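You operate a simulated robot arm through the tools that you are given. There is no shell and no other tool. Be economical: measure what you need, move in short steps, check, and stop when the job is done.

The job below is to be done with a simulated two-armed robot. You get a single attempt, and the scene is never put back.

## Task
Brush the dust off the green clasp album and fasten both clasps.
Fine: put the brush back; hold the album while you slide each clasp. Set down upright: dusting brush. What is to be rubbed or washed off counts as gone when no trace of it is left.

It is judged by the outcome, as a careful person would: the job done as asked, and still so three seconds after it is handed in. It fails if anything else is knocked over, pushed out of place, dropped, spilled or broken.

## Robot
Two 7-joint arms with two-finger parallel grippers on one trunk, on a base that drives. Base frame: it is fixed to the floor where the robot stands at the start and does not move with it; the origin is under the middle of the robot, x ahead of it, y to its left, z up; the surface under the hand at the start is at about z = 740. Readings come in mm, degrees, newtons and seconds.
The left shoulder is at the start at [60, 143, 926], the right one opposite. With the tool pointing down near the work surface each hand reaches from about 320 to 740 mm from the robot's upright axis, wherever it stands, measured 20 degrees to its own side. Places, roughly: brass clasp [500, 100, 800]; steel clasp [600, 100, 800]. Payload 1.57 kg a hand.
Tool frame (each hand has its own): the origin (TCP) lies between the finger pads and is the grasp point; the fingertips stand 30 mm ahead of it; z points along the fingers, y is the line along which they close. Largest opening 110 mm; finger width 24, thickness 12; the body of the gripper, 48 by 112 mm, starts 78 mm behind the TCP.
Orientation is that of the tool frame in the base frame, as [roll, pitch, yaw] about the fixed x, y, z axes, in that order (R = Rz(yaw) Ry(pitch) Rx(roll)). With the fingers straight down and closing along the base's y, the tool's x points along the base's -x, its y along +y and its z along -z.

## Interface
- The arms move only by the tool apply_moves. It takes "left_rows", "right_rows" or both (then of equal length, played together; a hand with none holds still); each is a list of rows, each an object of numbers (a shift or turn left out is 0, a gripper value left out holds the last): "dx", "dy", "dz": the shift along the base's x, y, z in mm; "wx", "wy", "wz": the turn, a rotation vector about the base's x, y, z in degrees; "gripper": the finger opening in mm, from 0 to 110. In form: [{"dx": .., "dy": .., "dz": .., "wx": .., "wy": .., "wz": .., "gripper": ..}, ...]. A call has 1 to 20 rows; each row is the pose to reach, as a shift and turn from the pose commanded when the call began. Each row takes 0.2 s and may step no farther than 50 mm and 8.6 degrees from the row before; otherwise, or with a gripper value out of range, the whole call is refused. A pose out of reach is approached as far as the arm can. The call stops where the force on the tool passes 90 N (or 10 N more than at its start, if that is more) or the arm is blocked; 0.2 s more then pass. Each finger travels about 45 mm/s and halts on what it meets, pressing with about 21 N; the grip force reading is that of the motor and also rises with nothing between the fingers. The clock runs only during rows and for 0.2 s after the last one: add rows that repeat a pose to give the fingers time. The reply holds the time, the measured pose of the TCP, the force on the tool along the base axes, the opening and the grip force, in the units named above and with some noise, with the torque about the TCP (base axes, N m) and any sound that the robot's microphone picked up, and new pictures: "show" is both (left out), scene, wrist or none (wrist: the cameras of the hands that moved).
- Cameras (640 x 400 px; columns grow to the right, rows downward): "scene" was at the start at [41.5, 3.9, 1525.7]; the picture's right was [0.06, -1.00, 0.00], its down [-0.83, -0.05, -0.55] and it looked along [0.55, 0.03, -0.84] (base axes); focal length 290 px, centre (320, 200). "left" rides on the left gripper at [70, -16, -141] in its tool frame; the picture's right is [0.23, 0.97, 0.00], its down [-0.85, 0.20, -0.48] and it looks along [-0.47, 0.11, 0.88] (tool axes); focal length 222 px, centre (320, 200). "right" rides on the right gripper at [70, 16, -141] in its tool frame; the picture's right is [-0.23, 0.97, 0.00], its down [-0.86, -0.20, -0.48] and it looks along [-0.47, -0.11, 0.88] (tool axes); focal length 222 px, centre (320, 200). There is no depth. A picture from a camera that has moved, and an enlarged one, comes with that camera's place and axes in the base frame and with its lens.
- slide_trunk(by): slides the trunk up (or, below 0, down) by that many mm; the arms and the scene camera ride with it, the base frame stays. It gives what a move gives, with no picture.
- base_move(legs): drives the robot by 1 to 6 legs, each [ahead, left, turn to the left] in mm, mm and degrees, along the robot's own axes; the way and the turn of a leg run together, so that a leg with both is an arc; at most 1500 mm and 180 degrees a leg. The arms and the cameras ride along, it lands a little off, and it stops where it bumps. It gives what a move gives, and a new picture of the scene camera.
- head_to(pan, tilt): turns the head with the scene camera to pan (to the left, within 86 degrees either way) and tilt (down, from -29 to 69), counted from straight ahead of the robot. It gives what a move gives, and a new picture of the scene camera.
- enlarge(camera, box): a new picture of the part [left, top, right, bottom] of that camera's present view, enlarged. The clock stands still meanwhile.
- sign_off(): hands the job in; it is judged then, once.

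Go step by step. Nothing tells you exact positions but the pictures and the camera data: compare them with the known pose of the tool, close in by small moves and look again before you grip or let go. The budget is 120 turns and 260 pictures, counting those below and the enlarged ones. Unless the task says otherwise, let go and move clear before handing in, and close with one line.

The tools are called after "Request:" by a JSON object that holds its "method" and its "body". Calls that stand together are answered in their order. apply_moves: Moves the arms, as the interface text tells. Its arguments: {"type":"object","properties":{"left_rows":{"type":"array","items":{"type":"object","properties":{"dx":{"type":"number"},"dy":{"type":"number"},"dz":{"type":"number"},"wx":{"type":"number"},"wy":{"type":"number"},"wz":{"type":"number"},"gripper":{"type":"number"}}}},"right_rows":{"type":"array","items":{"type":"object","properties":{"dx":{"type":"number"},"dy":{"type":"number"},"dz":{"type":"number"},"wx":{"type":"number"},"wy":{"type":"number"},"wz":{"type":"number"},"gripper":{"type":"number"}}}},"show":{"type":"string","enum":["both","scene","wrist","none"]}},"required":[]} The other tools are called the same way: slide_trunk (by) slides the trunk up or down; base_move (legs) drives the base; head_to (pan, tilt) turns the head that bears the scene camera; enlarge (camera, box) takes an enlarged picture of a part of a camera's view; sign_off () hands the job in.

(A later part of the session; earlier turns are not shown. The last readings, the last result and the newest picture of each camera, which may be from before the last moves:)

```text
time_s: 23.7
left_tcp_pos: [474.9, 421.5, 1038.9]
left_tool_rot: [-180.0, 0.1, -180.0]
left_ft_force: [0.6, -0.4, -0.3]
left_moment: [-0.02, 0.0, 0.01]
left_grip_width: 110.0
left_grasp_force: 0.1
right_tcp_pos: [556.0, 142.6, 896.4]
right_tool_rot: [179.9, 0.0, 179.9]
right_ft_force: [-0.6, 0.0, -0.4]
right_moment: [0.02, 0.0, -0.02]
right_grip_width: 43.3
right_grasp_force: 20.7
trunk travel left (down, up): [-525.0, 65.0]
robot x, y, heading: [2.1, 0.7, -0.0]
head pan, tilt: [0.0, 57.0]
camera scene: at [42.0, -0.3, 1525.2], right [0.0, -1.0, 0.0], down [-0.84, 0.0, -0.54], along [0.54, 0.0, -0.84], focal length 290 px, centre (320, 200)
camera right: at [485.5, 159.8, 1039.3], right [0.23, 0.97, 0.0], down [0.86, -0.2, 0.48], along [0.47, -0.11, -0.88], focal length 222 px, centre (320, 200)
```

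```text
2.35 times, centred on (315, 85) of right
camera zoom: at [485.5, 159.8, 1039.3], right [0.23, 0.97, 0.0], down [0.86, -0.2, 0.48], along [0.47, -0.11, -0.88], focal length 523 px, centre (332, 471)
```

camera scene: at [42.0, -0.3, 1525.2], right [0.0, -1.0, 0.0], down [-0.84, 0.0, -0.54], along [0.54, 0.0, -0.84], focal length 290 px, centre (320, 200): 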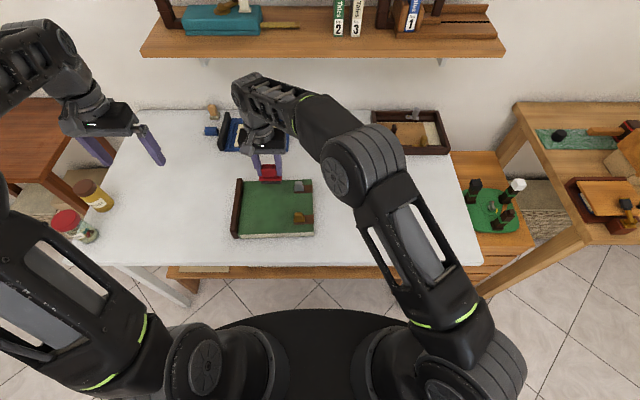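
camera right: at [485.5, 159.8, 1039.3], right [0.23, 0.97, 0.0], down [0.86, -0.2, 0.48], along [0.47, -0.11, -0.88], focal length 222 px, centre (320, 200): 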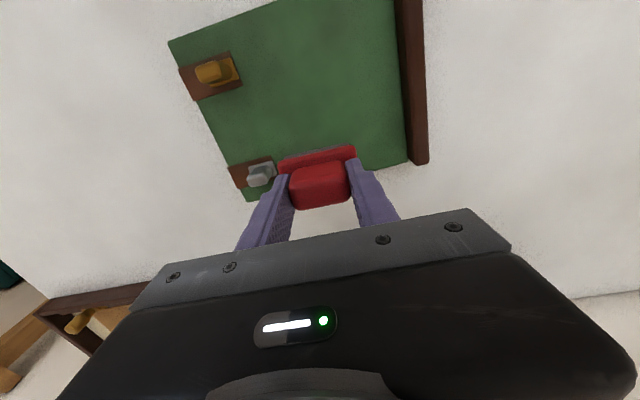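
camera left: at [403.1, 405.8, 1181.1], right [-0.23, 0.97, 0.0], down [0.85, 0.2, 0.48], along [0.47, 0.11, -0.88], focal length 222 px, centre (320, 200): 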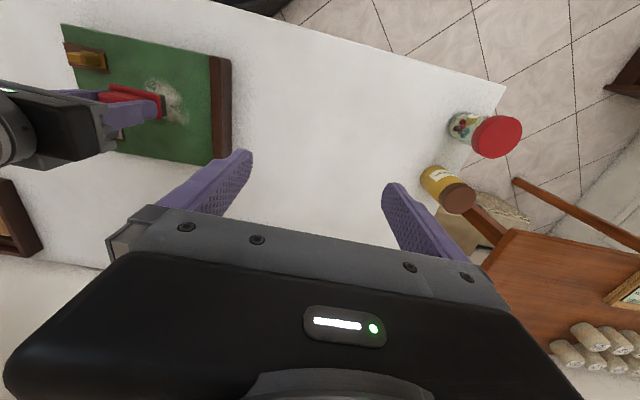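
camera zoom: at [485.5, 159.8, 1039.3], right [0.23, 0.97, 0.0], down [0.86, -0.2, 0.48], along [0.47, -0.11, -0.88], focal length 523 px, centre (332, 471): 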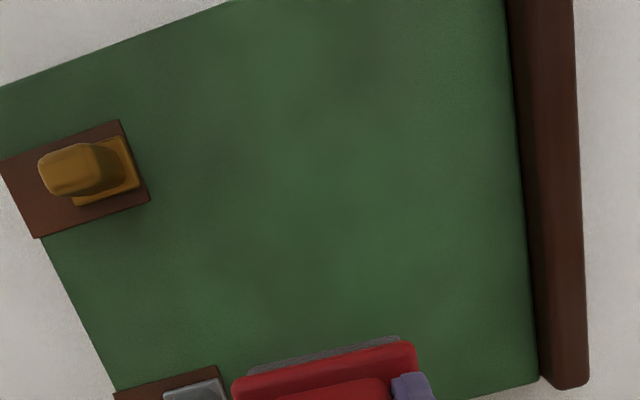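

It looks clean, but I'll make one more light set of overlapping passes to be sure, then lift.

Request:
{"method": "apply_moves", "body": {"right_rows": [{"dx": -10, "dz": -40}, {"dx": -10, "dz": -69}, {"dx": -30, "dz": -69.5}, {"dx": -50, "dz": -69.5}, {"dx": -70, "dz": -69.5}, {"dx": -90, "dz": -69.5}, {"dx": -110, "dz": -69.5}, {"dx": -110, "dy": 25, "dz": -69.5}, {"dx": -90, "dy": 25, "dz": -69.5}, {"dx": -70, "dy": 25, "dz": -69.5}, {"dx": -50, "dy": 25, "dz": -69.5}, {"dx": -30, "dy": 25, "dz": -69.5}, {"dx": -10, "dy": 25, "dz": -69.5}, {"dx": -10, "dy": 50, "dz": -69.5}, {"dx": -30, "dy": 50, "dz": -69.5}, {"dx": -50, "dy": 50, "dz": -69.5}, {"dx": -70, "dy": 50, "dz": -69.5}, {"dx": -90, "dy": 50, "dz": -69.5}, {"dx": -110, "dy": 50, "dz": -69.5}, {"dx": -110, "dy": 50, "dz": -30}]}}

Request:
{"method": "enlarge", "body": {"camera": "scene", "box": [220, 165, 330, 245]}}

```text
time_s: 27.9
left_tcp_pos: [473.2, 422.1, 1040.5]
left_tool_rot: [179.9, -0.1, 179.9]
left_ft_force: [-1.3, 0.3, 1.4]
left_moment: [0.0, 0.0, 0.0]
left_grip_width: 109.9
left_grasp_force: 0.0
right_tcp_pos: [444.8, 192.9, 868.8]
right_tool_rot: [-179.9, -0.2, -179.9]
right_ft_force: [0.5, 0.1, -0.3]
right_moment: [0.03, -0.02, -0.02]
right_grip_width: 43.5
right_grasp_force: 21.3
trunk travel left (down, up): [-525.0, 65.0]
robot x, y, heading: [2.1, 0.4, 0.2]
head pan, tilt: [0.0, 57.0]
camera scene: at [40.7, -0.9, 1525.2], right [0.0, -1.0, 0.0], down [-0.84, 0.0, -0.54], along [0.54, 0.0, -0.84], focal length 290 px, centre (320, 200)
camera right: at [374.5, 210.1, 1011.7], right [0.23, 0.97, 0.0], down [0.86, -0.2, 0.48], along [0.46, -0.11, -0.88], focal length 222 px, centre (320, 200)
```

scene: 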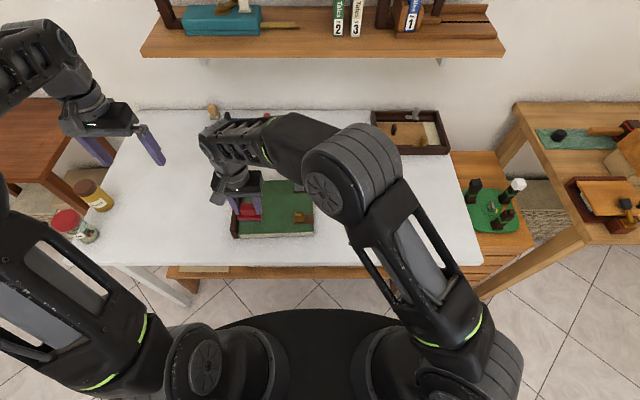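
right: 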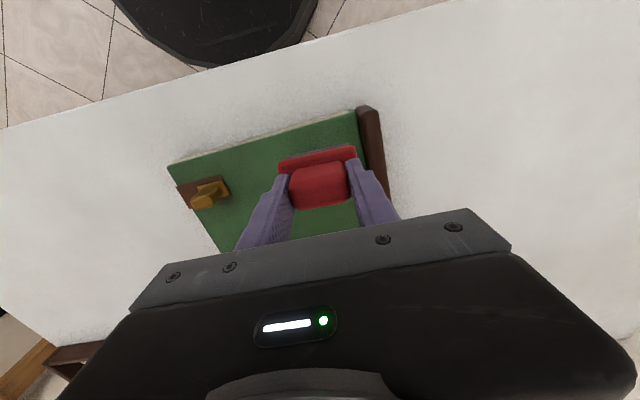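

```text
5.00 times, centred on (275, 205) of scene
camera zoom: at [40.7, -0.9, 1525.2], right [0.0, -1.0, 0.0], down [-0.84, 0.0, -0.54], along [0.54, 0.0, -0.84], focal length 1453 px, centre (545, 175)
```

zoom: 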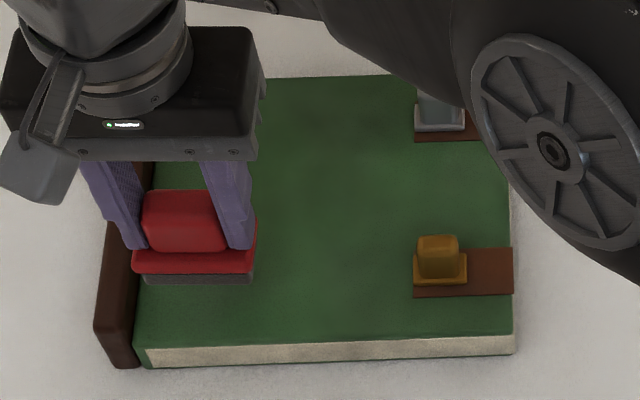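

The cover is clean. Now I'll take the brush back to where it was, about (482, -118), passing over the clasps with clearance.

Request:
{"method": "apply_moves", "body": {"right_rows": [{"dz": 40}, {"dx": 6, "dy": -45, "dz": 45}, {"dx": 12, "dy": -90, "dz": 45}, {"dx": 18, "dy": -135, "dz": 45}, {"dx": 24, "dy": -180, "dz": 45}, {"dx": 30, "dy": -225, "dz": 45}, {"dx": 36, "dy": -270, "dz": 45}, {"dx": 38, "dy": -311, "dz": 45}, {"dx": 38, "dy": -311, "dz": 10}, {"dx": 38, "dy": -311, "dz": -25}, {"dx": 38, "dy": -311, "dz": -55}, {"dx": 38, "dy": -311, "dz": -66}, {"dx": 38, "dy": -311, "dz": -66}]}}

```text
time_s: 30.7
left_tcp_pos: [473.2, 421.1, 1039.8]
left_tool_rot: [180.0, 0.0, -179.9]
left_ft_force: [0.3, -0.4, -0.2]
left_moment: [0.0, 0.03, 0.01]
left_grip_width: 110.1
left_grasp_force: 0.1
right_tcp_pos: [484.1, -116.3, 802.8]
right_tool_rot: [180.0, 0.0, -179.9]
right_ft_force: [0.5, -0.5, -0.3]
right_moment: [-0.01, 0.0, 0.0]
right_grip_width: 43.3
right_grasp_force: 20.8
trunk travel left (down, up): [-525.0, 65.0]
robot x, y, heading: [2.0, 1.0, -0.0]
head pan, tilt: [0.0, 57.0]
camera scene: at [41.3, -0.5, 1525.3], right [0.0, -1.0, 0.0], down [-0.84, 0.0, -0.54], along [0.54, 0.0, -0.84], focal length 290 px, centre (320, 200)
camera right: at [413.9, -99.3, 945.0], right [0.23, 0.97, 0.0], down [0.85, -0.2, 0.48], along [0.47, -0.11, -0.88], focal length 222 px, centre (320, 200)
```

scene: 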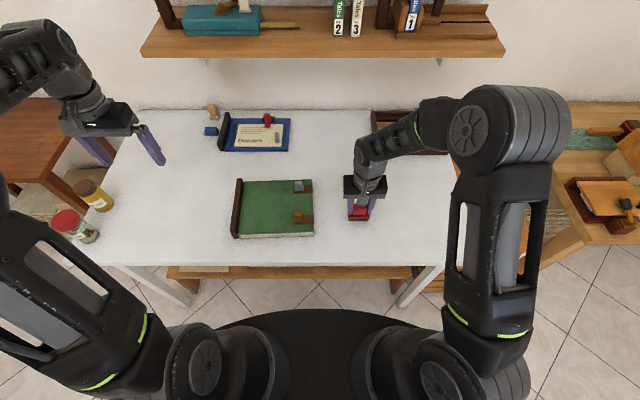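
right: 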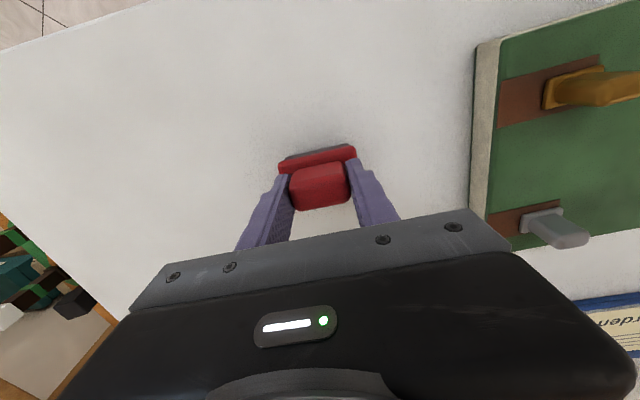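

Request:
{"method": "apply_moves", "body": {"right_rows": [{"dx": -2, "dy": -1.5, "dz": -3}, {"dx": -2, "dy": -1.5, "dz": -5}, {"dx": -2, "dy": -1.5, "dz": -5}], "show": "none"}}

```text
time_s: 31.5
left_tcp_pos: [473.6, 421.6, 1039.6]
left_tool_rot: [179.9, 0.0, -180.0]
left_ft_force: [-0.4, -0.5, 0.1]
left_moment: [0.01, 0.02, 0.01]
left_grip_width: 110.1
left_grasp_force: 0.0
right_tcp_pos: [482.9, -118.6, 797.4]
right_tool_rot: [-180.0, 0.0, 180.0]
right_ft_force: [-0.3, 0.9, -0.2]
right_moment: [0.01, -0.02, -0.01]
right_grip_width: 43.4
right_grasp_force: 21.5
trunk travel left (down, up): [-525.0, 65.0]
robot x, y, heading: [-2.2, -0.4, 0.3]
head pan, tilt: [0.0, 57.0]
```

Request:
{"method": "apply_moves", "body": {"right_rows": [{"dz": -1}, {"dz": -1.5}, {"dz": -1.5}], "show": "none"}}

```text
time_s: 32.3
left_tcp_pos: [473.2, 423.3, 1039.4]
left_tool_rot: [179.9, 0.1, 180.0]
left_ft_force: [-0.1, -0.4, 0.9]
left_moment: [0.0, -0.03, 0.01]
left_grip_width: 109.8
left_grasp_force: 0.2
right_tcp_pos: [483.2, -118.4, 795.8]
right_tool_rot: [-180.0, 0.1, -180.0]
right_ft_force: [0.9, 0.6, 3.5]
right_moment: [-0.06, -0.11, 0.02]
right_grip_width: 43.3
right_grasp_force: 21.3
trunk travel left (down, up): [-525.0, 65.0]
robot x, y, heading: [-1.1, -0.5, -0.0]
head pan, tilt: [0.0, 57.0]
```

The brush is touching the table at 3.5 N. I'll open slowly, lift straight up and check.

Request:
{"method": "apply_moves", "body": {"right_rows": [{"gripper": 60}, {"gripper": 80}, {"gripper": 90}, {"gripper": 90}, {"gripper": 90, "dz": 30}, {"gripper": 90, "dz": 70}, {"gripper": 90, "dz": 110}, {"gripper": 90, "dz": 110}]}}

Request:
{"method": "enlarge", "body": {"camera": "right", "box": [440, 20, 640, 160]}}

```text
time_s: 34.1
left_tcp_pos: [474.1, 422.6, 1039.2]
left_tool_rot: [180.0, 0.0, 179.9]
left_ft_force: [0.6, -0.2, 0.0]
left_moment: [0.04, -0.02, 0.0]
left_grip_width: 109.8
left_grasp_force: 0.1
right_tcp_pos: [482.2, -120.4, 905.6]
right_tool_rot: [-180.0, 0.0, 180.0]
right_ft_force: [0.0, -0.6, -0.2]
right_moment: [0.01, 0.0, 0.0]
right_grip_width: 90.1
right_grasp_force: 0.0
trunk travel left (down, up): [-525.0, 65.0]
robot x, y, heading: [-3.4, -2.4, -0.2]
head pan, tilt: [0.0, 57.0]
camera scene: at [41.6, -0.5, 1525.3], right [0.0, -1.0, 0.0], down [-0.84, 0.0, -0.54], along [0.54, 0.0, -0.84], focal length 290 px, centre (320, 200)
camera right: at [411.5, -102.4, 1049.2], right [0.23, 0.97, 0.0], down [0.86, -0.2, 0.48], along [0.47, -0.11, -0.88], focal length 222 px, centre (320, 200)
```

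scene: 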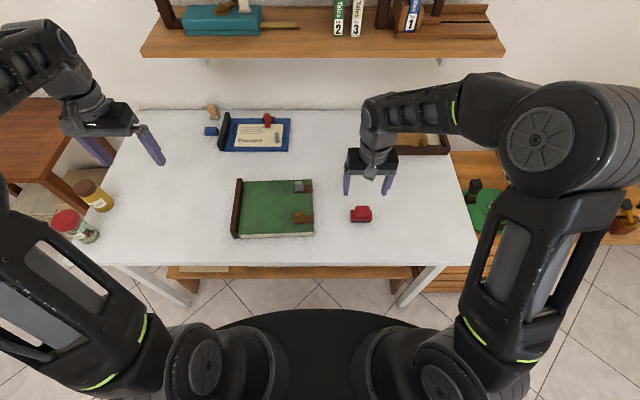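
right: 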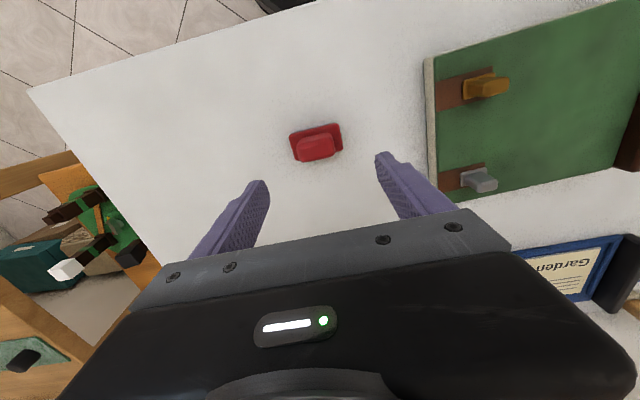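

```text
2.86 times, centred on (540, 90) of right
camera zoom: at [411.5, -102.4, 1049.2], right [0.23, 0.97, 0.0], down [0.86, -0.2, 0.48], along [0.47, -0.11, -0.88], focal length 635 px, centre (-309, 514)
```

zoom: 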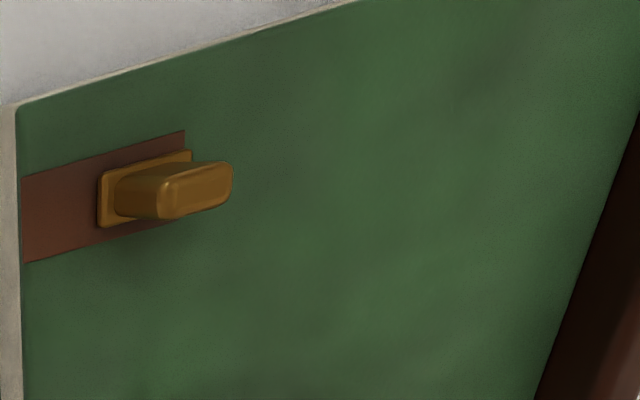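

The brush is back in its place, upright. Next I'll press the left hand's closed fingertips onto the cover at about (510, 205) to hold the album, and bring the right hand above the brass knob at about (459, 61).

Request:
{"method": "apply_moves", "body": {"left_rows": [{"gripper": 0, "dy": -40}, {"dx": 10, "dy": -80}, {"dx": 20, "dy": -120}, {"dx": 30, "dy": -160, "dz": -20}, {"dx": 37, "dy": -200, "dz": -40}, {"dx": 37, "dy": -217, "dz": -80}, {"dx": 37, "dy": -217, "dz": -120}, {"dx": 37, "dy": -217, "dz": -160}, {"dx": 37, "dy": -217, "dz": -190}, {"dx": 37, "dy": -217, "dz": -215}, {"dx": 37, "dy": -217, "dz": -222}, {"dx": 37, "dy": -217, "dz": -222}], "right_rows": [{"dx": 0, "gripper": 70}, {"dx": 0}, {"dx": 0}, {"dx": -5, "dy": 40}, {"dx": -10, "dy": 80}, {"dx": -15, "dy": 120}, {"dx": -20, "dy": 150}, {"dx": -23, "dy": 181}, {"dx": -23, "dy": 181}, {"dx": -23, "dy": 181, "dz": -20}, {"dx": -23, "dy": 181, "dz": -40}, {"dx": -23, "dy": 181, "dz": -40}]}}

Request:
{"method": "enlarge", "body": {"camera": "scene", "box": [220, 130, 360, 240]}}

Request:
{"method": "enlarge", "body": {"camera": "right", "box": [230, 60, 430, 220]}}

```text
time_s: 36.7
left_tcp_pos: [509.6, 202.9, 816.5]
left_tool_rot: [-179.9, 0.0, -180.0]
left_ft_force: [-0.9, 0.0, -0.2]
left_moment: [0.02, 0.01, -0.02]
left_grip_width: 0.1
left_grasp_force: 20.6
right_tcp_pos: [456.9, 60.2, 866.5]
right_tool_rot: [-180.0, 0.0, 179.9]
right_ft_force: [0.4, -0.4, 0.6]
right_moment: [-0.02, 0.02, 0.01]
right_grip_width: 70.4
right_grasp_force: 0.0
trunk travel left (down, up): [-525.0, 65.0]
robot x, y, heading: [2.2, -1.2, 0.1]
head pan, tilt: [0.0, 57.0]
camera scene: at [41.2, -0.6, 1525.3], right [0.0, -1.0, 0.0], down [-0.84, 0.0, -0.54], along [0.54, 0.0, -0.84], focal length 290 px, centre (320, 200)
camera right: at [385.8, 78.1, 1008.7], right [0.23, 0.97, 0.0], down [0.85, -0.2, 0.48], along [0.47, -0.11, -0.88], focal length 222 px, centre (320, 200)
camera left: at [438.6, 188.2, 957.4], right [-0.23, 0.97, 0.0], down [0.85, 0.2, 0.48], along [0.47, 0.11, -0.88], focal length 222 px, centre (320, 200)
```

scene: 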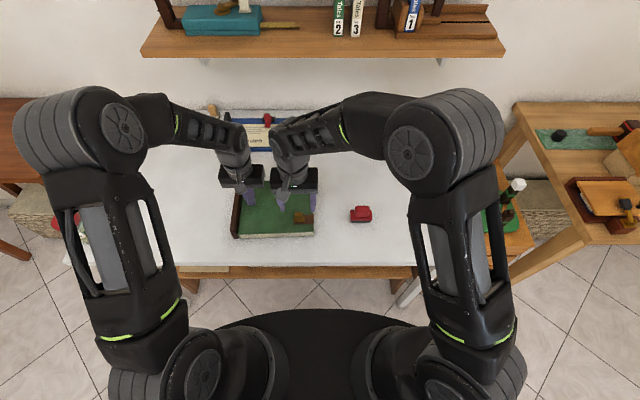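
right: 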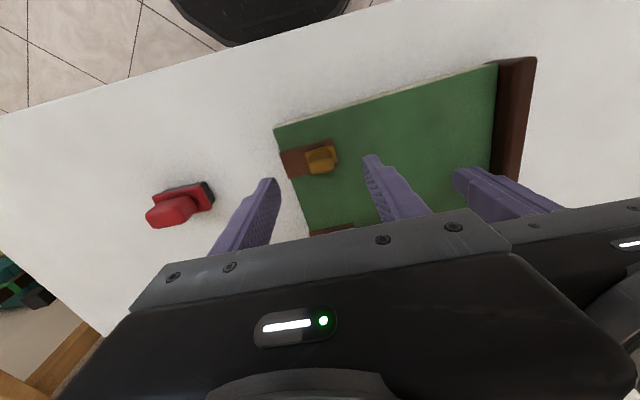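
left: 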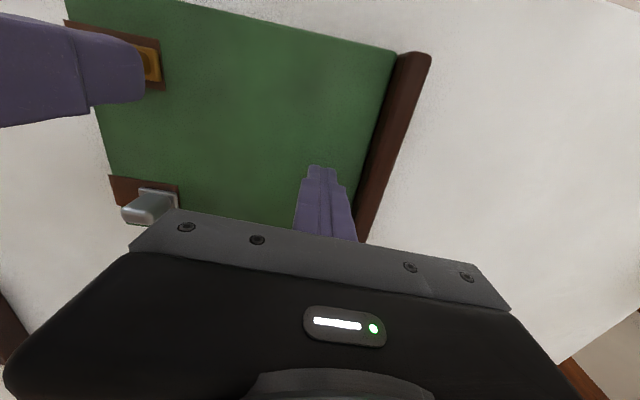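

```text
3.64 times, centred on (290, 185) of scene
camera zoom: at [41.2, -0.6, 1525.3], right [0.0, -1.0, 0.0], down [-0.84, 0.0, -0.54], along [0.54, 0.0, -0.84], focal length 1056 px, centre (429, 254)
```

zoom: 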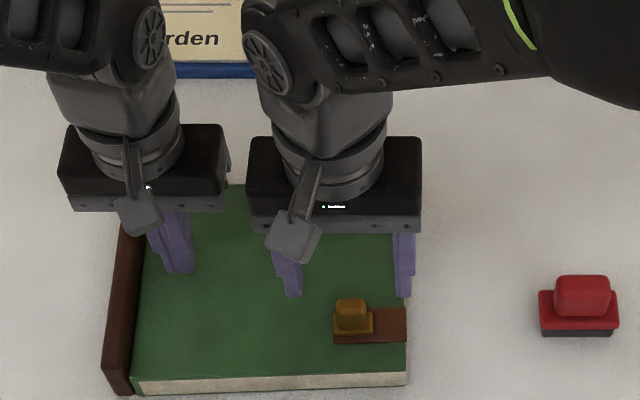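

```text
2.50 times, centred on (330, 140) of right
camera zoom: at [385.8, 78.1, 1008.7], right [0.23, 0.97, 0.0], down [0.85, -0.2, 0.48], along [0.47, -0.11, -0.88], focal length 555 px, centre (295, 350)
```

zoom: 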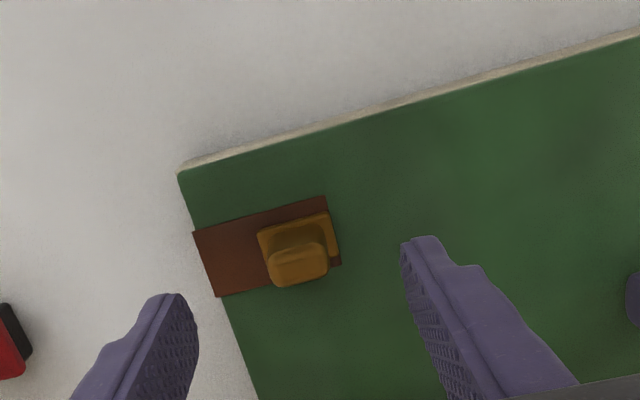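

Both hands are in place, and the brass knob is at (459.5, 62). I'll press the left hand down lightly and lower the right fingers around the knob.

Request:
{"method": "apply_moves", "body": {"left_rows": [{"dz": -7}, {"dz": -12}, {"dz": -14}, {"dz": -14}], "right_rows": [{"dx": 2.5, "dy": 2, "dz": -15}, {"dx": 2.5, "dy": 2, "dz": -30}, {"dx": 2.5, "dy": 2, "dz": -42}, {"dx": 2.5, "dy": 2, "dz": -48}], "show": "wrist"}}

Request:
{"method": "enlarge", "body": {"camera": "right", "box": [230, 60, 430, 220]}}

Request:
{"method": "enlarge", "body": {"camera": "scene", "box": [230, 160, 340, 240]}}

```text
time_s: 37.7
left_tcp_pos: [509.3, 204.5, 803.5]
left_tool_rot: [180.0, 0.1, -180.0]
left_ft_force: [-0.6, 2.3, 7.5]
left_moment: [0.05, 0.1, -0.02]
left_grip_width: 0.0
left_grasp_force: 21.1
right_tcp_pos: [459.9, 64.4, 820.3]
right_tool_rot: [180.0, 0.0, -180.0]
right_ft_force: [0.2, 0.5, -0.5]
right_moment: [0.0, 0.02, 0.0]
right_grip_width: 69.5
right_grasp_force: 0.1
trunk travel left (down, up): [-525.0, 65.0]
robot x, y, heading: [-3.1, 0.3, -0.2]
head pan, tilt: [0.0, 57.0]
camera right: at [389.6, 81.8, 961.8], right [0.23, 0.97, 0.0], down [0.85, -0.2, 0.48], along [0.47, -0.11, -0.88], focal length 222 px, centre (320, 200)
camera left: at [439.1, 188.2, 945.1], right [-0.23, 0.97, 0.0], down [0.85, 0.2, 0.48], along [0.47, 0.11, -0.88], focal length 222 px, centre (320, 200)
```

right: 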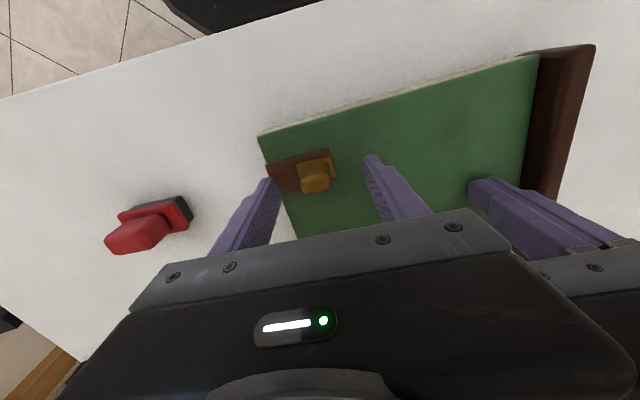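
left: 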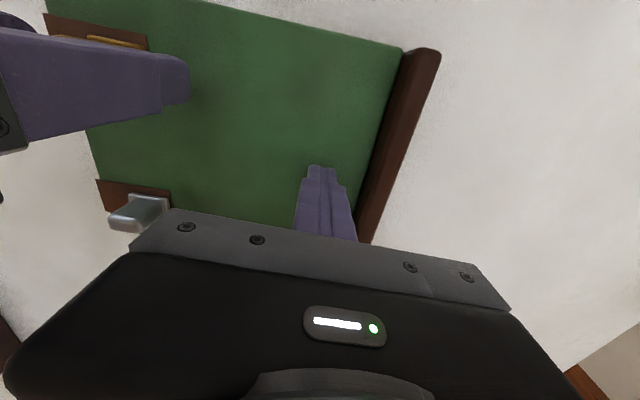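

```text
2.50 times, centred on (330, 140) of right
camera zoom: at [389.6, 81.8, 961.8], right [0.23, 0.97, 0.0], down [0.85, -0.2, 0.48], along [0.47, -0.11, -0.88], focal length 555 px, centre (295, 350)
```

zoom: 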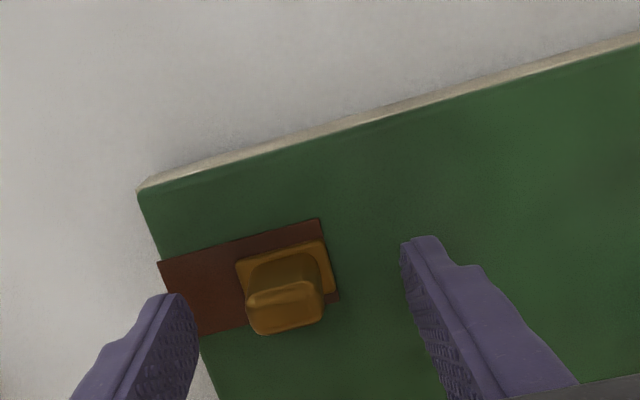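

```text
5.00 times, centred on (285, 200) of scene
camera zoom: at [40.5, -0.5, 1525.5], right [0.0, -1.0, 0.0], down [-0.84, 0.0, -0.55], along [0.55, 0.0, -0.84], focal length 1453 px, centre (495, 200)
```

zoom: 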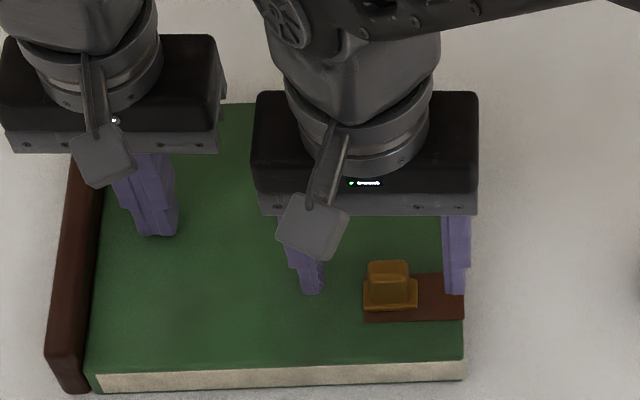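

Request:
{"method": "apply_moves", "body": {"left_rows": [{"dz": -0.5}, {"dz": -1}, {"dz": -1}, {"dz": -1}, {"dz": -1}, {"dz": -1}, {"dz": -1}], "right_rows": [{"dx": 1, "dy": -3, "dz": -3}, {"dx": 1, "dy": -3, "dz": -6}, {"dx": 1, "dy": -3, "dz": -6, "gripper": 36}, {"dx": 1, "dy": -3, "dz": -6, "gripper": 36}, {"dx": 1, "dy": -3, "dz": -6, "gripper": 36}, {"dx": 1, "dy": -3, "dz": -6, "gripper": 36}, {"dx": 1, "dy": -3, "dz": -6, "gripper": 36}], "show": "none"}}

Request:
{"method": "enlarge", "body": {"camera": "right", "box": [230, 60, 430, 220]}}

Request:
{"method": "enlarge", "body": {"camera": "scene", "box": [230, 160, 340, 240]}}

```text
time_s: 39.3
left_tcp_pos: [509.8, 204.2, 803.8]
left_tool_rot: [180.0, 0.2, -179.9]
left_ft_force: [2.2, 4.3, 25.2]
left_moment: [0.14, 0.14, 0.07]
left_grip_width: 0.0
left_grasp_force: 21.3
right_tcp_pos: [462.2, 61.9, 813.4]
right_tool_rot: [180.0, 0.2, -180.0]
right_ft_force: [0.4, 0.4, -0.2]
right_moment: [-0.01, -0.01, 0.01]
right_grip_width: 35.9
right_grasp_force: 0.1
trunk travel left (down, up): [-525.0, 65.0]
robot x, y, heading: [-0.5, 1.3, 0.1]
head pan, tilt: [0.0, 57.0]
```

```text
2.50 times, centred on (330, 140) of right
camera zoom: at [391.2, 79.1, 955.5], right [0.23, 0.97, 0.0], down [0.85, -0.2, 0.48], along [0.47, -0.11, -0.88], focal length 555 px, centre (295, 350)
```

zoom: 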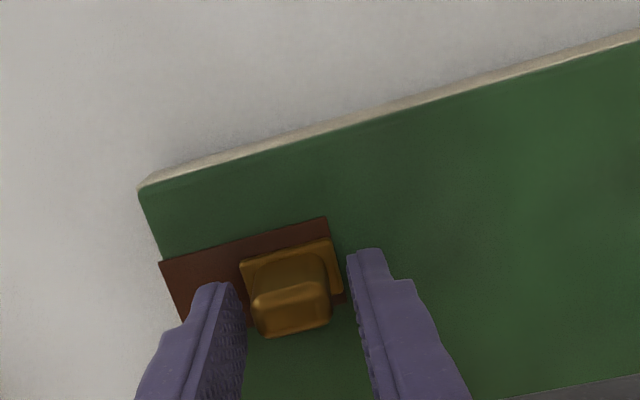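

```text
5.00 times, centred on (285, 200) of scene
camera zoom: at [39.5, -0.9, 1525.5], right [0.0, -1.0, 0.0], down [-0.84, 0.0, -0.55], along [0.55, 0.0, -0.84], focal length 1453 px, centre (495, 200)
```

zoom: 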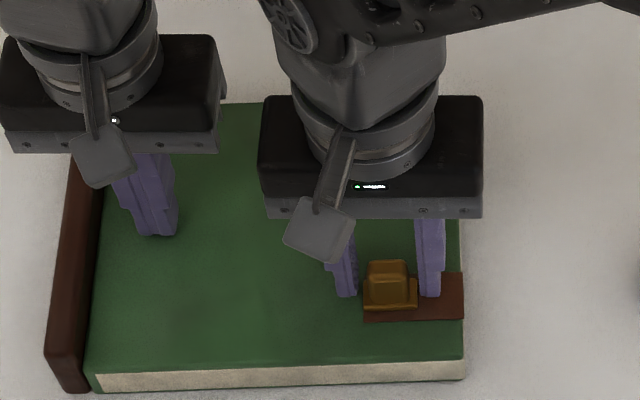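

The fingers flank the knob and the left hand holds the album at 25 N. I'll close on the knob and slide it toward the strap end (-y), watching the force.

Request:
{"method": "apply_moves", "body": {"right_rows": [{"gripper": 10}, {"gripper": 10}, {"gripper": 10}, {"dy": -4}, {"dy": -8}, {"dy": -12}, {"dy": -12}], "show": "none"}}

Request:
{"method": "enlarge", "body": {"camera": "scene", "box": [230, 160, 340, 240]}}

```text
time_s: 40.9
left_tcp_pos: [509.7, 203.9, 804.0]
left_tool_rot: [180.0, 0.2, 180.0]
left_ft_force: [0.5, 3.7, 38.4]
left_moment: [0.1, 0.16, -0.36]
left_grip_width: 0.0
left_grasp_force: 21.3
right_tcp_pos: [462.0, 49.8, 813.1]
right_tool_rot: [180.0, 0.1, 180.0]
right_ft_force: [4.4, 5.3, -9.8]
right_moment: [0.04, -0.35, 0.27]
right_grip_width: 23.5
right_grasp_force: 20.9
trunk travel left (down, up): [-525.0, 65.0]
robot x, y, heading: [1.5, -1.3, 0.2]
head pan, tilt: [0.0, 57.0]
```

```text
5.00 times, centred on (285, 200) of scene
camera zoom: at [39.7, -0.7, 1525.4], right [0.0, -1.0, 0.0], down [-0.84, 0.0, -0.55], along [0.55, 0.0, -0.84], focal length 1453 px, centre (495, 200)
```

zoom: 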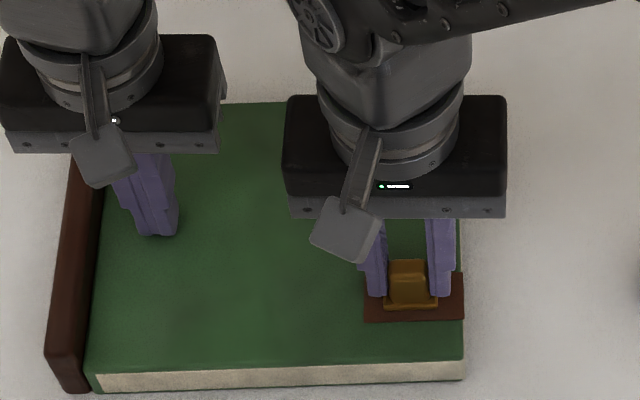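

The clasp is sliding and the album is staying put. I'll go on toward the strap end in small steps.

Request:
{"method": "apply_moves", "body": {"right_rows": [{"dy": -3}, {"dy": -6}, {"dy": -9}, {"dy": -9}], "show": "none"}}

Request:
{"method": "enlarge", "body": {"camera": "scene", "box": [230, 160, 340, 240]}}

```text
time_s: 41.9
left_tcp_pos: [509.1, 204.3, 803.6]
left_tool_rot: [180.0, 0.2, 180.0]
left_ft_force: [2.7, 1.2, 34.7]
left_moment: [0.04, 0.1, -0.28]
left_grip_width: 0.1
left_grasp_force: 21.0
right_tcp_pos: [462.2, 40.5, 813.1]
right_tool_rot: [179.9, 0.1, -180.0]
right_ft_force: [6.3, 4.1, -0.7]
right_moment: [0.05, -0.16, 0.29]
right_grip_width: 23.9
right_grasp_force: 20.8
trunk travel left (down, up): [-525.0, 65.0]
robot x, y, heading: [0.8, -1.2, 0.0]
head pan, tilt: [0.0, 57.0]
```

```text
5.00 times, centred on (285, 200) of scene
camera zoom: at [39.4, -1.0, 1525.5], right [0.0, -1.0, 0.0], down [-0.84, 0.0, -0.55], along [0.55, 0.0, -0.84], focal length 1453 px, centre (495, 200)
```

zoom: 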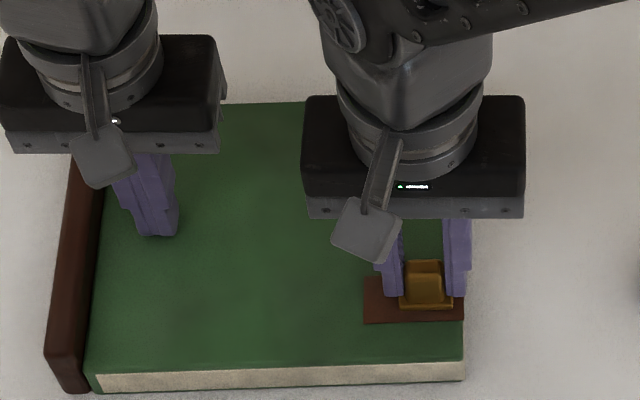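

Request:
{"method": "apply_moves", "body": {"right_rows": [{"dy": -2}, {"dy": -4}, {"dy": -6}, {"dy": -6}], "show": "none"}}

Request:
{"method": "apply_moves", "body": {"right_rows": [{"dy": -2}, {"dy": -4}, {"dy": -4}], "show": "none"}}

Request:
{"method": "enlarge", "body": {"camera": "scene", "box": [230, 160, 340, 240]}}

```text
time_s: 42.9
left_tcp_pos: [510.4, 203.8, 804.5]
left_tool_rot: [-179.9, 0.3, 180.0]
left_ft_force: [1.5, -5.6, 37.2]
left_moment: [-0.16, 0.15, -0.2]
left_grip_width: 0.0
left_grasp_force: 21.5
right_tcp_pos: [461.7, 36.6, 814.2]
right_tool_rot: [179.8, 0.2, -179.9]
right_ft_force: [8.3, 18.4, -0.3]
right_moment: [0.07, -0.01, 0.19]
right_grip_width: 23.4
right_grasp_force: 20.9
trunk travel left (down, up): [-525.0, 65.0]
robot x, y, heading: [-0.5, -1.2, -0.1]
head pan, tilt: [0.0, 57.0]
```

```text
time_s: 43.7
left_tcp_pos: [508.9, 202.9, 804.3]
left_tool_rot: [-179.9, 0.2, -180.0]
left_ft_force: [1.5, -18.0, 34.8]
left_moment: [-0.5, 0.12, 0.32]
left_grip_width: 0.1
left_grasp_force: 20.8
right_tcp_pos: [461.5, 34.8, 813.6]
right_tool_rot: [179.6, 0.3, -179.7]
right_ft_force: [1.9, 35.2, 6.2]
right_moment: [0.33, 0.2, 0.06]
right_grip_width: 23.8
right_grasp_force: 21.2
trunk travel left (down, up): [-525.0, 65.0]
robot x, y, heading: [-0.2, -1.8, -0.0]
head pan, tilt: [0.0, 57.0]
```

```text
5.00 times, centred on (285, 200) of scene
camera zoom: at [38.5, 0.4, 1525.5], right [0.0, -1.0, 0.0], down [-0.84, 0.0, -0.55], along [0.55, 0.0, -0.84], focal length 1453 px, centre (495, 200)
```

zoom: 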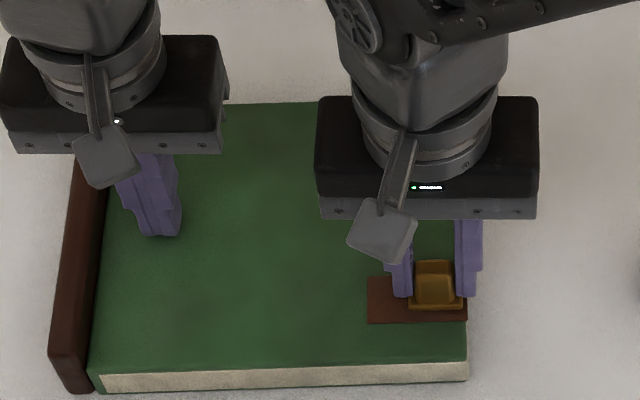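

The clasp hit its end stop at 35 N. I'll release, rise and check that it stays.

Request:
{"method": "apply_moves", "body": {"right_rows": [{"dy": 3}, {"dy": 3, "gripper": 50}, {"dy": 3, "gripper": 50}, {"dy": 3, "gripper": 50}, {"dy": 3, "dz": 25}, {"dy": 3, "dz": 55}, {"dx": 0, "dy": 3, "dz": 60}, {"dx": 0, "dy": 3, "dz": 60}]}}

Request:
{"method": "enlarge", "body": {"camera": "scene", "box": [230, 160, 340, 240]}}

Request:
{"method": "enlarge", "body": {"camera": "right", "box": [230, 90, 430, 220]}}

```text
time_s: 45.5
left_tcp_pos: [508.5, 202.2, 803.0]
left_tool_rot: [179.9, 0.1, 180.0]
left_ft_force: [0.4, -8.4, 29.7]
left_moment: [-0.3, 0.12, -0.09]
left_grip_width: 0.1
left_grasp_force: 20.5
right_tcp_pos: [461.0, 34.0, 874.4]
right_tool_rot: [179.8, 0.1, -180.0]
right_ft_force: [-0.2, 0.0, -0.3]
right_moment: [0.02, 0.01, 0.02]
right_grip_width: 50.2
right_grasp_force: 0.1
trunk travel left (down, up): [-525.0, 65.0]
robot x, y, heading: [-2.3, 2.1, -0.3]
head pan, tilt: [0.0, 57.0]
camera scene: at [38.9, -2.5, 1525.5], right [0.0, -1.0, 0.0], down [-0.84, 0.0, -0.55], along [0.55, 0.0, -0.84], focal length 290 px, centre (320, 200)
camera right: at [390.0, 50.7, 1016.2], right [0.23, 0.97, 0.0], down [0.85, -0.2, 0.48], along [0.47, -0.11, -0.88], focal length 222 px, centre (320, 200)
```

scene: 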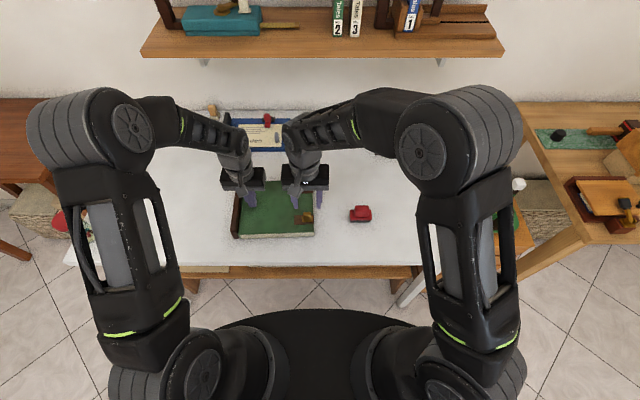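
right: 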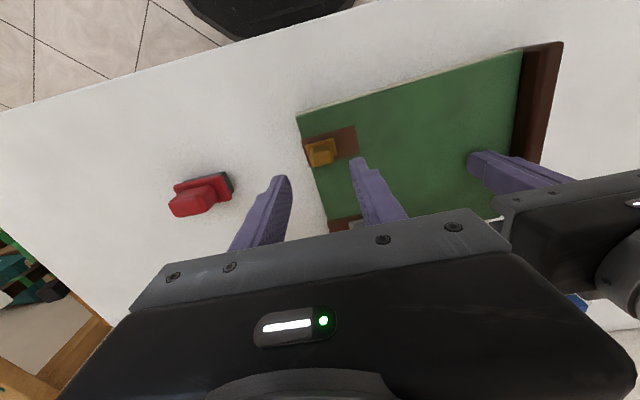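

```text
5.00 times, centred on (285, 200) of scene
camera zoom: at [38.9, -2.5, 1525.5], right [0.0, -1.0, 0.0], down [-0.84, 0.0, -0.55], along [0.55, 0.0, -0.84], focal length 1453 px, centre (495, 200)
```

zoom: 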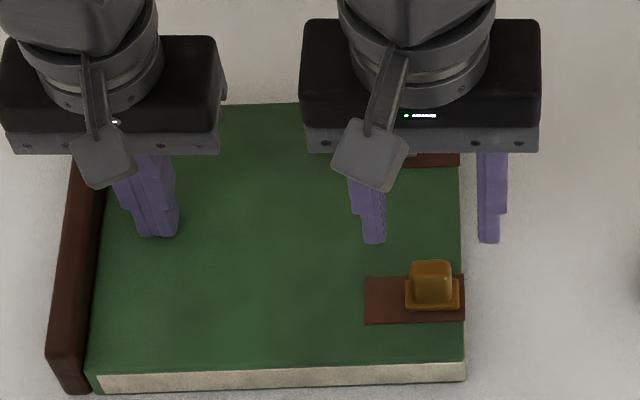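

```text
3.08 times, centred on (330, 155) of right
camera zoom: at [390.0, 50.7, 1016.2], right [0.23, 0.97, 0.0], down [0.85, -0.2, 0.48], along [0.47, -0.11, -0.88], focal length 684 px, centre (289, 338)
```

zoom: 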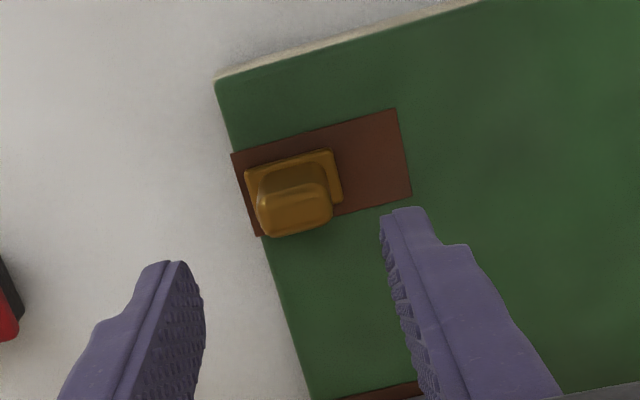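

The brass clasp is fastened and holding. Now I'll move the right hand above the steel knob at about (568, 64), with the left hand still holding the album.

Request:
{"method": "apply_moves", "body": {"right_rows": [{"dx": 0, "dy": 14, "gripper": 70}, {"dx": 40, "dy": 29}, {"dx": 80, "dy": 29}, {"dx": 106, "dy": 29, "dz": -5}, {"dx": 106, "dy": 29, "dz": -10}, {"dx": 106, "dy": 29, "dz": -10}]}}

Request:
{"method": "enlarge", "body": {"camera": "right", "box": [230, 60, 430, 220]}}

Request:
{"method": "enlarge", "body": {"camera": "scene", "box": [230, 140, 340, 220]}}

```text
time_s: 46.9
left_tcp_pos: [508.9, 203.5, 803.2]
left_tool_rot: [179.9, 0.1, 180.0]
left_ft_force: [-1.5, -9.3, 28.5]
left_moment: [-0.28, 0.17, 0.12]
left_grip_width: 0.0
left_grasp_force: 21.0
right_tcp_pos: [568.1, 61.4, 863.9]
right_tool_rot: [179.9, 0.1, 180.0]
right_ft_force: [-0.7, -0.5, 0.6]
right_moment: [0.02, -0.01, 0.0]
right_grip_width: 70.1
right_grasp_force: 0.0
trunk travel left (down, up): [-525.0, 65.0]
robot x, y, heading: [-1.3, 0.0, -0.3]
head pan, tilt: [0.0, 57.0]
camera scene: at [38.9, -2.5, 1525.5], right [0.0, -1.0, 0.0], down [-0.84, 0.0, -0.55], along [0.55, 0.0, -0.84], focal length 290 px, centre (320, 200)
camera right: at [497.0, 78.6, 1005.9], right [0.23, 0.97, 0.0], down [0.85, -0.2, 0.48], along [0.47, -0.11, -0.88], focal length 222 px, centre (320, 200)
```

scene: 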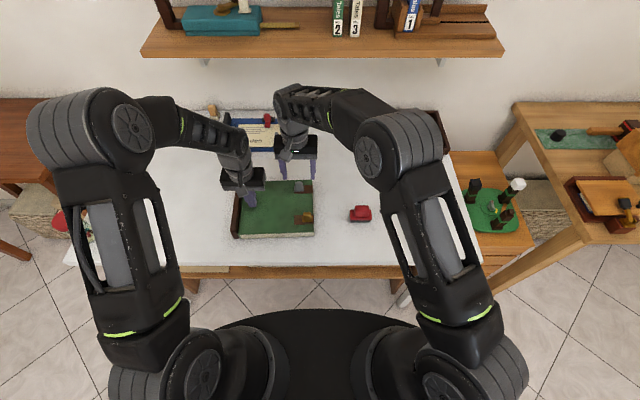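
right: 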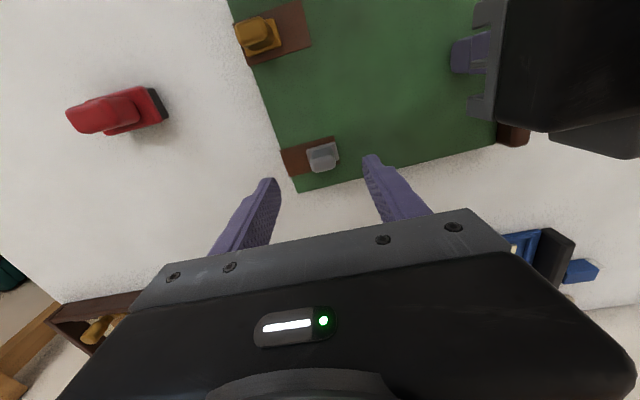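

```text
2.50 times, centred on (330, 140) of right
camera zoom: at [497.0, 78.6, 1005.9], right [0.23, 0.97, 0.0], down [0.85, -0.2, 0.48], along [0.47, -0.11, -0.88], focal length 555 px, centre (295, 350)
```

zoom: 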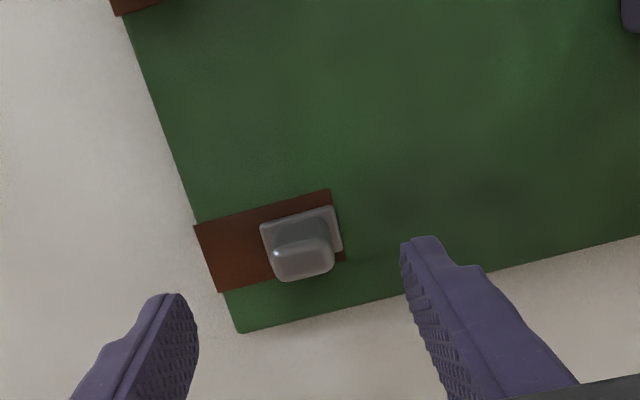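

```text
5.00 times, centred on (285, 180) of scene
camera zoom: at [38.9, -2.5, 1525.5], right [0.0, -1.0, 0.0], down [-0.84, 0.0, -0.55], along [0.55, 0.0, -0.84], focal length 1453 px, centre (495, 300)
```

zoom: 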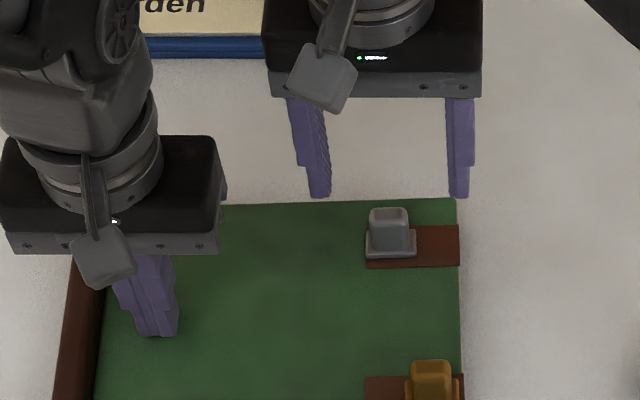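

The steel knob is at (568, 65). I'll lower around it, narrow the fingers and check.

Request:
{"method": "apply_moves", "body": {"right_rows": [{"dy": 3, "dz": -20}, {"dy": 3, "dz": -38}, {"dy": 3, "dz": -50}, {"dy": 3, "dz": -50, "gripper": 36}, {"dy": 3, "dz": -50, "gripper": 36}, {"dy": 3, "dz": -50, "gripper": 36}], "show": "none"}}

Request:
{"method": "enlarge", "body": {"camera": "right", "box": [230, 60, 430, 220]}}

Request:
{"method": "enlarge", "body": {"camera": "scene", "box": [230, 140, 340, 220]}}

```text
time_s: 48.3
left_tcp_pos: [508.3, 203.8, 804.7]
left_tool_rot: [179.9, 0.1, 180.0]
left_ft_force: [-1.8, -7.9, 27.8]
left_moment: [-0.25, 0.16, -0.04]
left_grip_width: 0.0
left_grasp_force: 21.0
right_tcp_pos: [567.9, 64.8, 813.9]
right_tool_rot: [179.8, 0.1, 179.9]
right_ft_force: [-0.9, 0.1, 0.4]
right_moment: [0.02, 0.01, 0.0]
right_grip_width: 36.1
right_grasp_force: 0.1
trunk travel left (down, up): [-525.0, 65.0]
robot x, y, heading: [-1.5, -1.7, -0.1]
head pan, tilt: [0.0, 57.0]
```

```text
2.50 times, centred on (330, 140) of right
camera zoom: at [496.6, 81.2, 956.2], right [0.23, 0.97, 0.0], down [0.85, -0.2, 0.48], along [0.47, -0.11, -0.88], focal length 555 px, centre (295, 350)
```

zoom: 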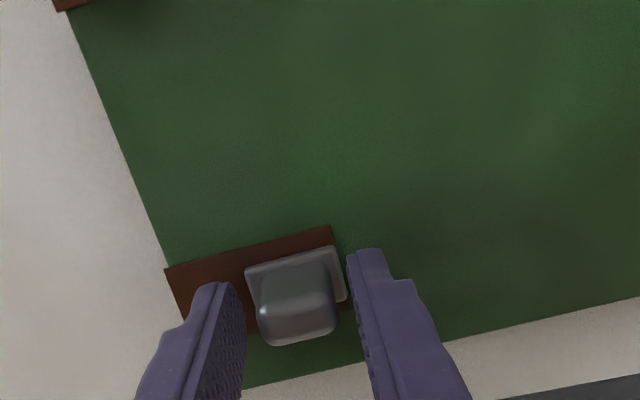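

```text
5.00 times, centred on (285, 180) of scene
camera zoom: at [38.9, -2.3, 1525.5], right [0.0, -1.0, 0.0], down [-0.84, 0.0, -0.55], along [0.55, 0.0, -0.84], focal length 1453 px, centre (495, 300)
```

zoom: 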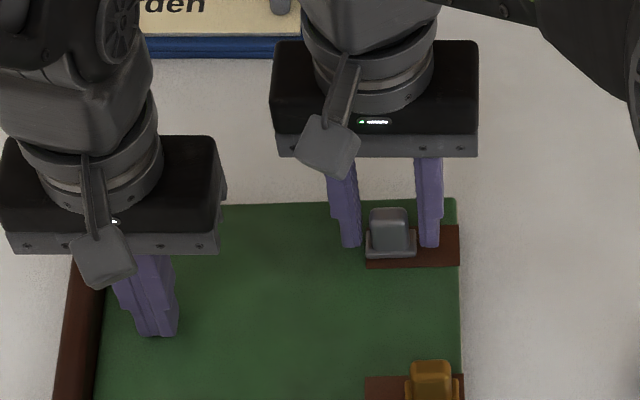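

Request:
{"method": "apply_moves", "body": {"right_rows": [{"gripper": 10}, {"gripper": 10}, {"gripper": 10}, {"dy": -4}, {"dy": -8}, {"dy": -12}, {"dy": -16}, {"dy": -20}, {"dy": -20}], "show": "none"}}

Request:
{"method": "apply_moves", "body": {"right_rows": [{"dy": -2}, {"dy": -4}, {"dy": -6}, {"dy": -6}], "show": "none"}}

Request:
{"method": "enlarge", "body": {"camera": "scene", "box": [230, 160, 340, 240]}}

```text
time_s: 50.3
left_tcp_pos: [509.0, 204.5, 802.8]
left_tool_rot: [180.0, 0.2, -179.9]
left_ft_force: [0.4, -10.1, 22.1]
left_moment: [-0.31, 0.15, 0.03]
left_grip_width: 0.2
left_grasp_force: 20.9
right_tcp_pos: [568.6, 45.5, 812.7]
right_tool_rot: [-180.0, 0.2, -180.0]
right_ft_force: [2.0, 4.5, 13.4]
right_moment: [0.04, -0.1, 0.26]
right_grip_width: 23.7
right_grasp_force: 20.6
trunk travel left (down, up): [-525.0, 65.0]
robot x, y, heading: [-1.0, -0.4, -0.1]
head pan, tilt: [0.0, 57.0]
```

```text
time_s: 51.3
left_tcp_pos: [508.1, 203.0, 804.1]
left_tool_rot: [179.9, 0.1, 180.0]
left_ft_force: [-2.8, -12.0, 27.6]
left_moment: [-0.32, 0.22, -0.09]
left_grip_width: 0.0
left_grasp_force: 20.6
right_tcp_pos: [568.4, 40.2, 811.8]
right_tool_rot: [179.9, 0.2, -180.0]
right_ft_force: [9.7, 11.5, 7.7]
right_moment: [0.13, -0.49, 0.25]
right_grip_width: 23.6
right_grasp_force: 21.4
trunk travel left (down, up): [-525.0, 65.0]
robot x, y, heading: [-0.4, -0.2, -0.1]
head pan, tilt: [0.0, 57.0]
```

```text
5.00 times, centred on (285, 200) of scene
camera zoom: at [39.0, -1.4, 1525.5], right [0.0, -1.0, 0.0], down [-0.84, 0.0, -0.55], along [0.55, 0.0, -0.84], focal length 1453 px, centre (495, 200)
```

zoom: 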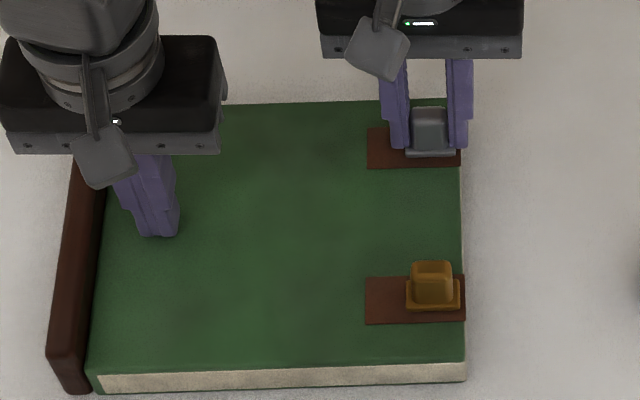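

The steel clasp is nearly at its end. I'll give it a small nudge to confirm the stop.

Request:
{"method": "apply_moves", "body": {"right_rows": [{"dy": -1}, {"dy": -2}, {"dy": -2}], "show": "none"}}

```text
time_s: 52.1
left_tcp_pos: [508.7, 203.6, 803.1]
left_tool_rot: [-179.9, 0.2, 180.0]
left_ft_force: [-5.1, -15.2, 32.0]
left_moment: [-0.45, 0.29, -0.12]
left_grip_width: 0.0
left_grasp_force: 21.1
right_tcp_pos: [567.2, 38.7, 813.1]
right_tool_rot: [179.8, 0.0, -179.9]
right_ft_force: [4.9, 19.5, -0.8]
right_moment: [0.25, -0.45, 0.21]
right_grip_width: 23.7
right_grasp_force: 21.2
trunk travel left (down, up): [-525.0, 65.0]
robot x, y, heading: [0.3, 0.2, -0.3]
head pan, tilt: [0.0, 57.0]
```

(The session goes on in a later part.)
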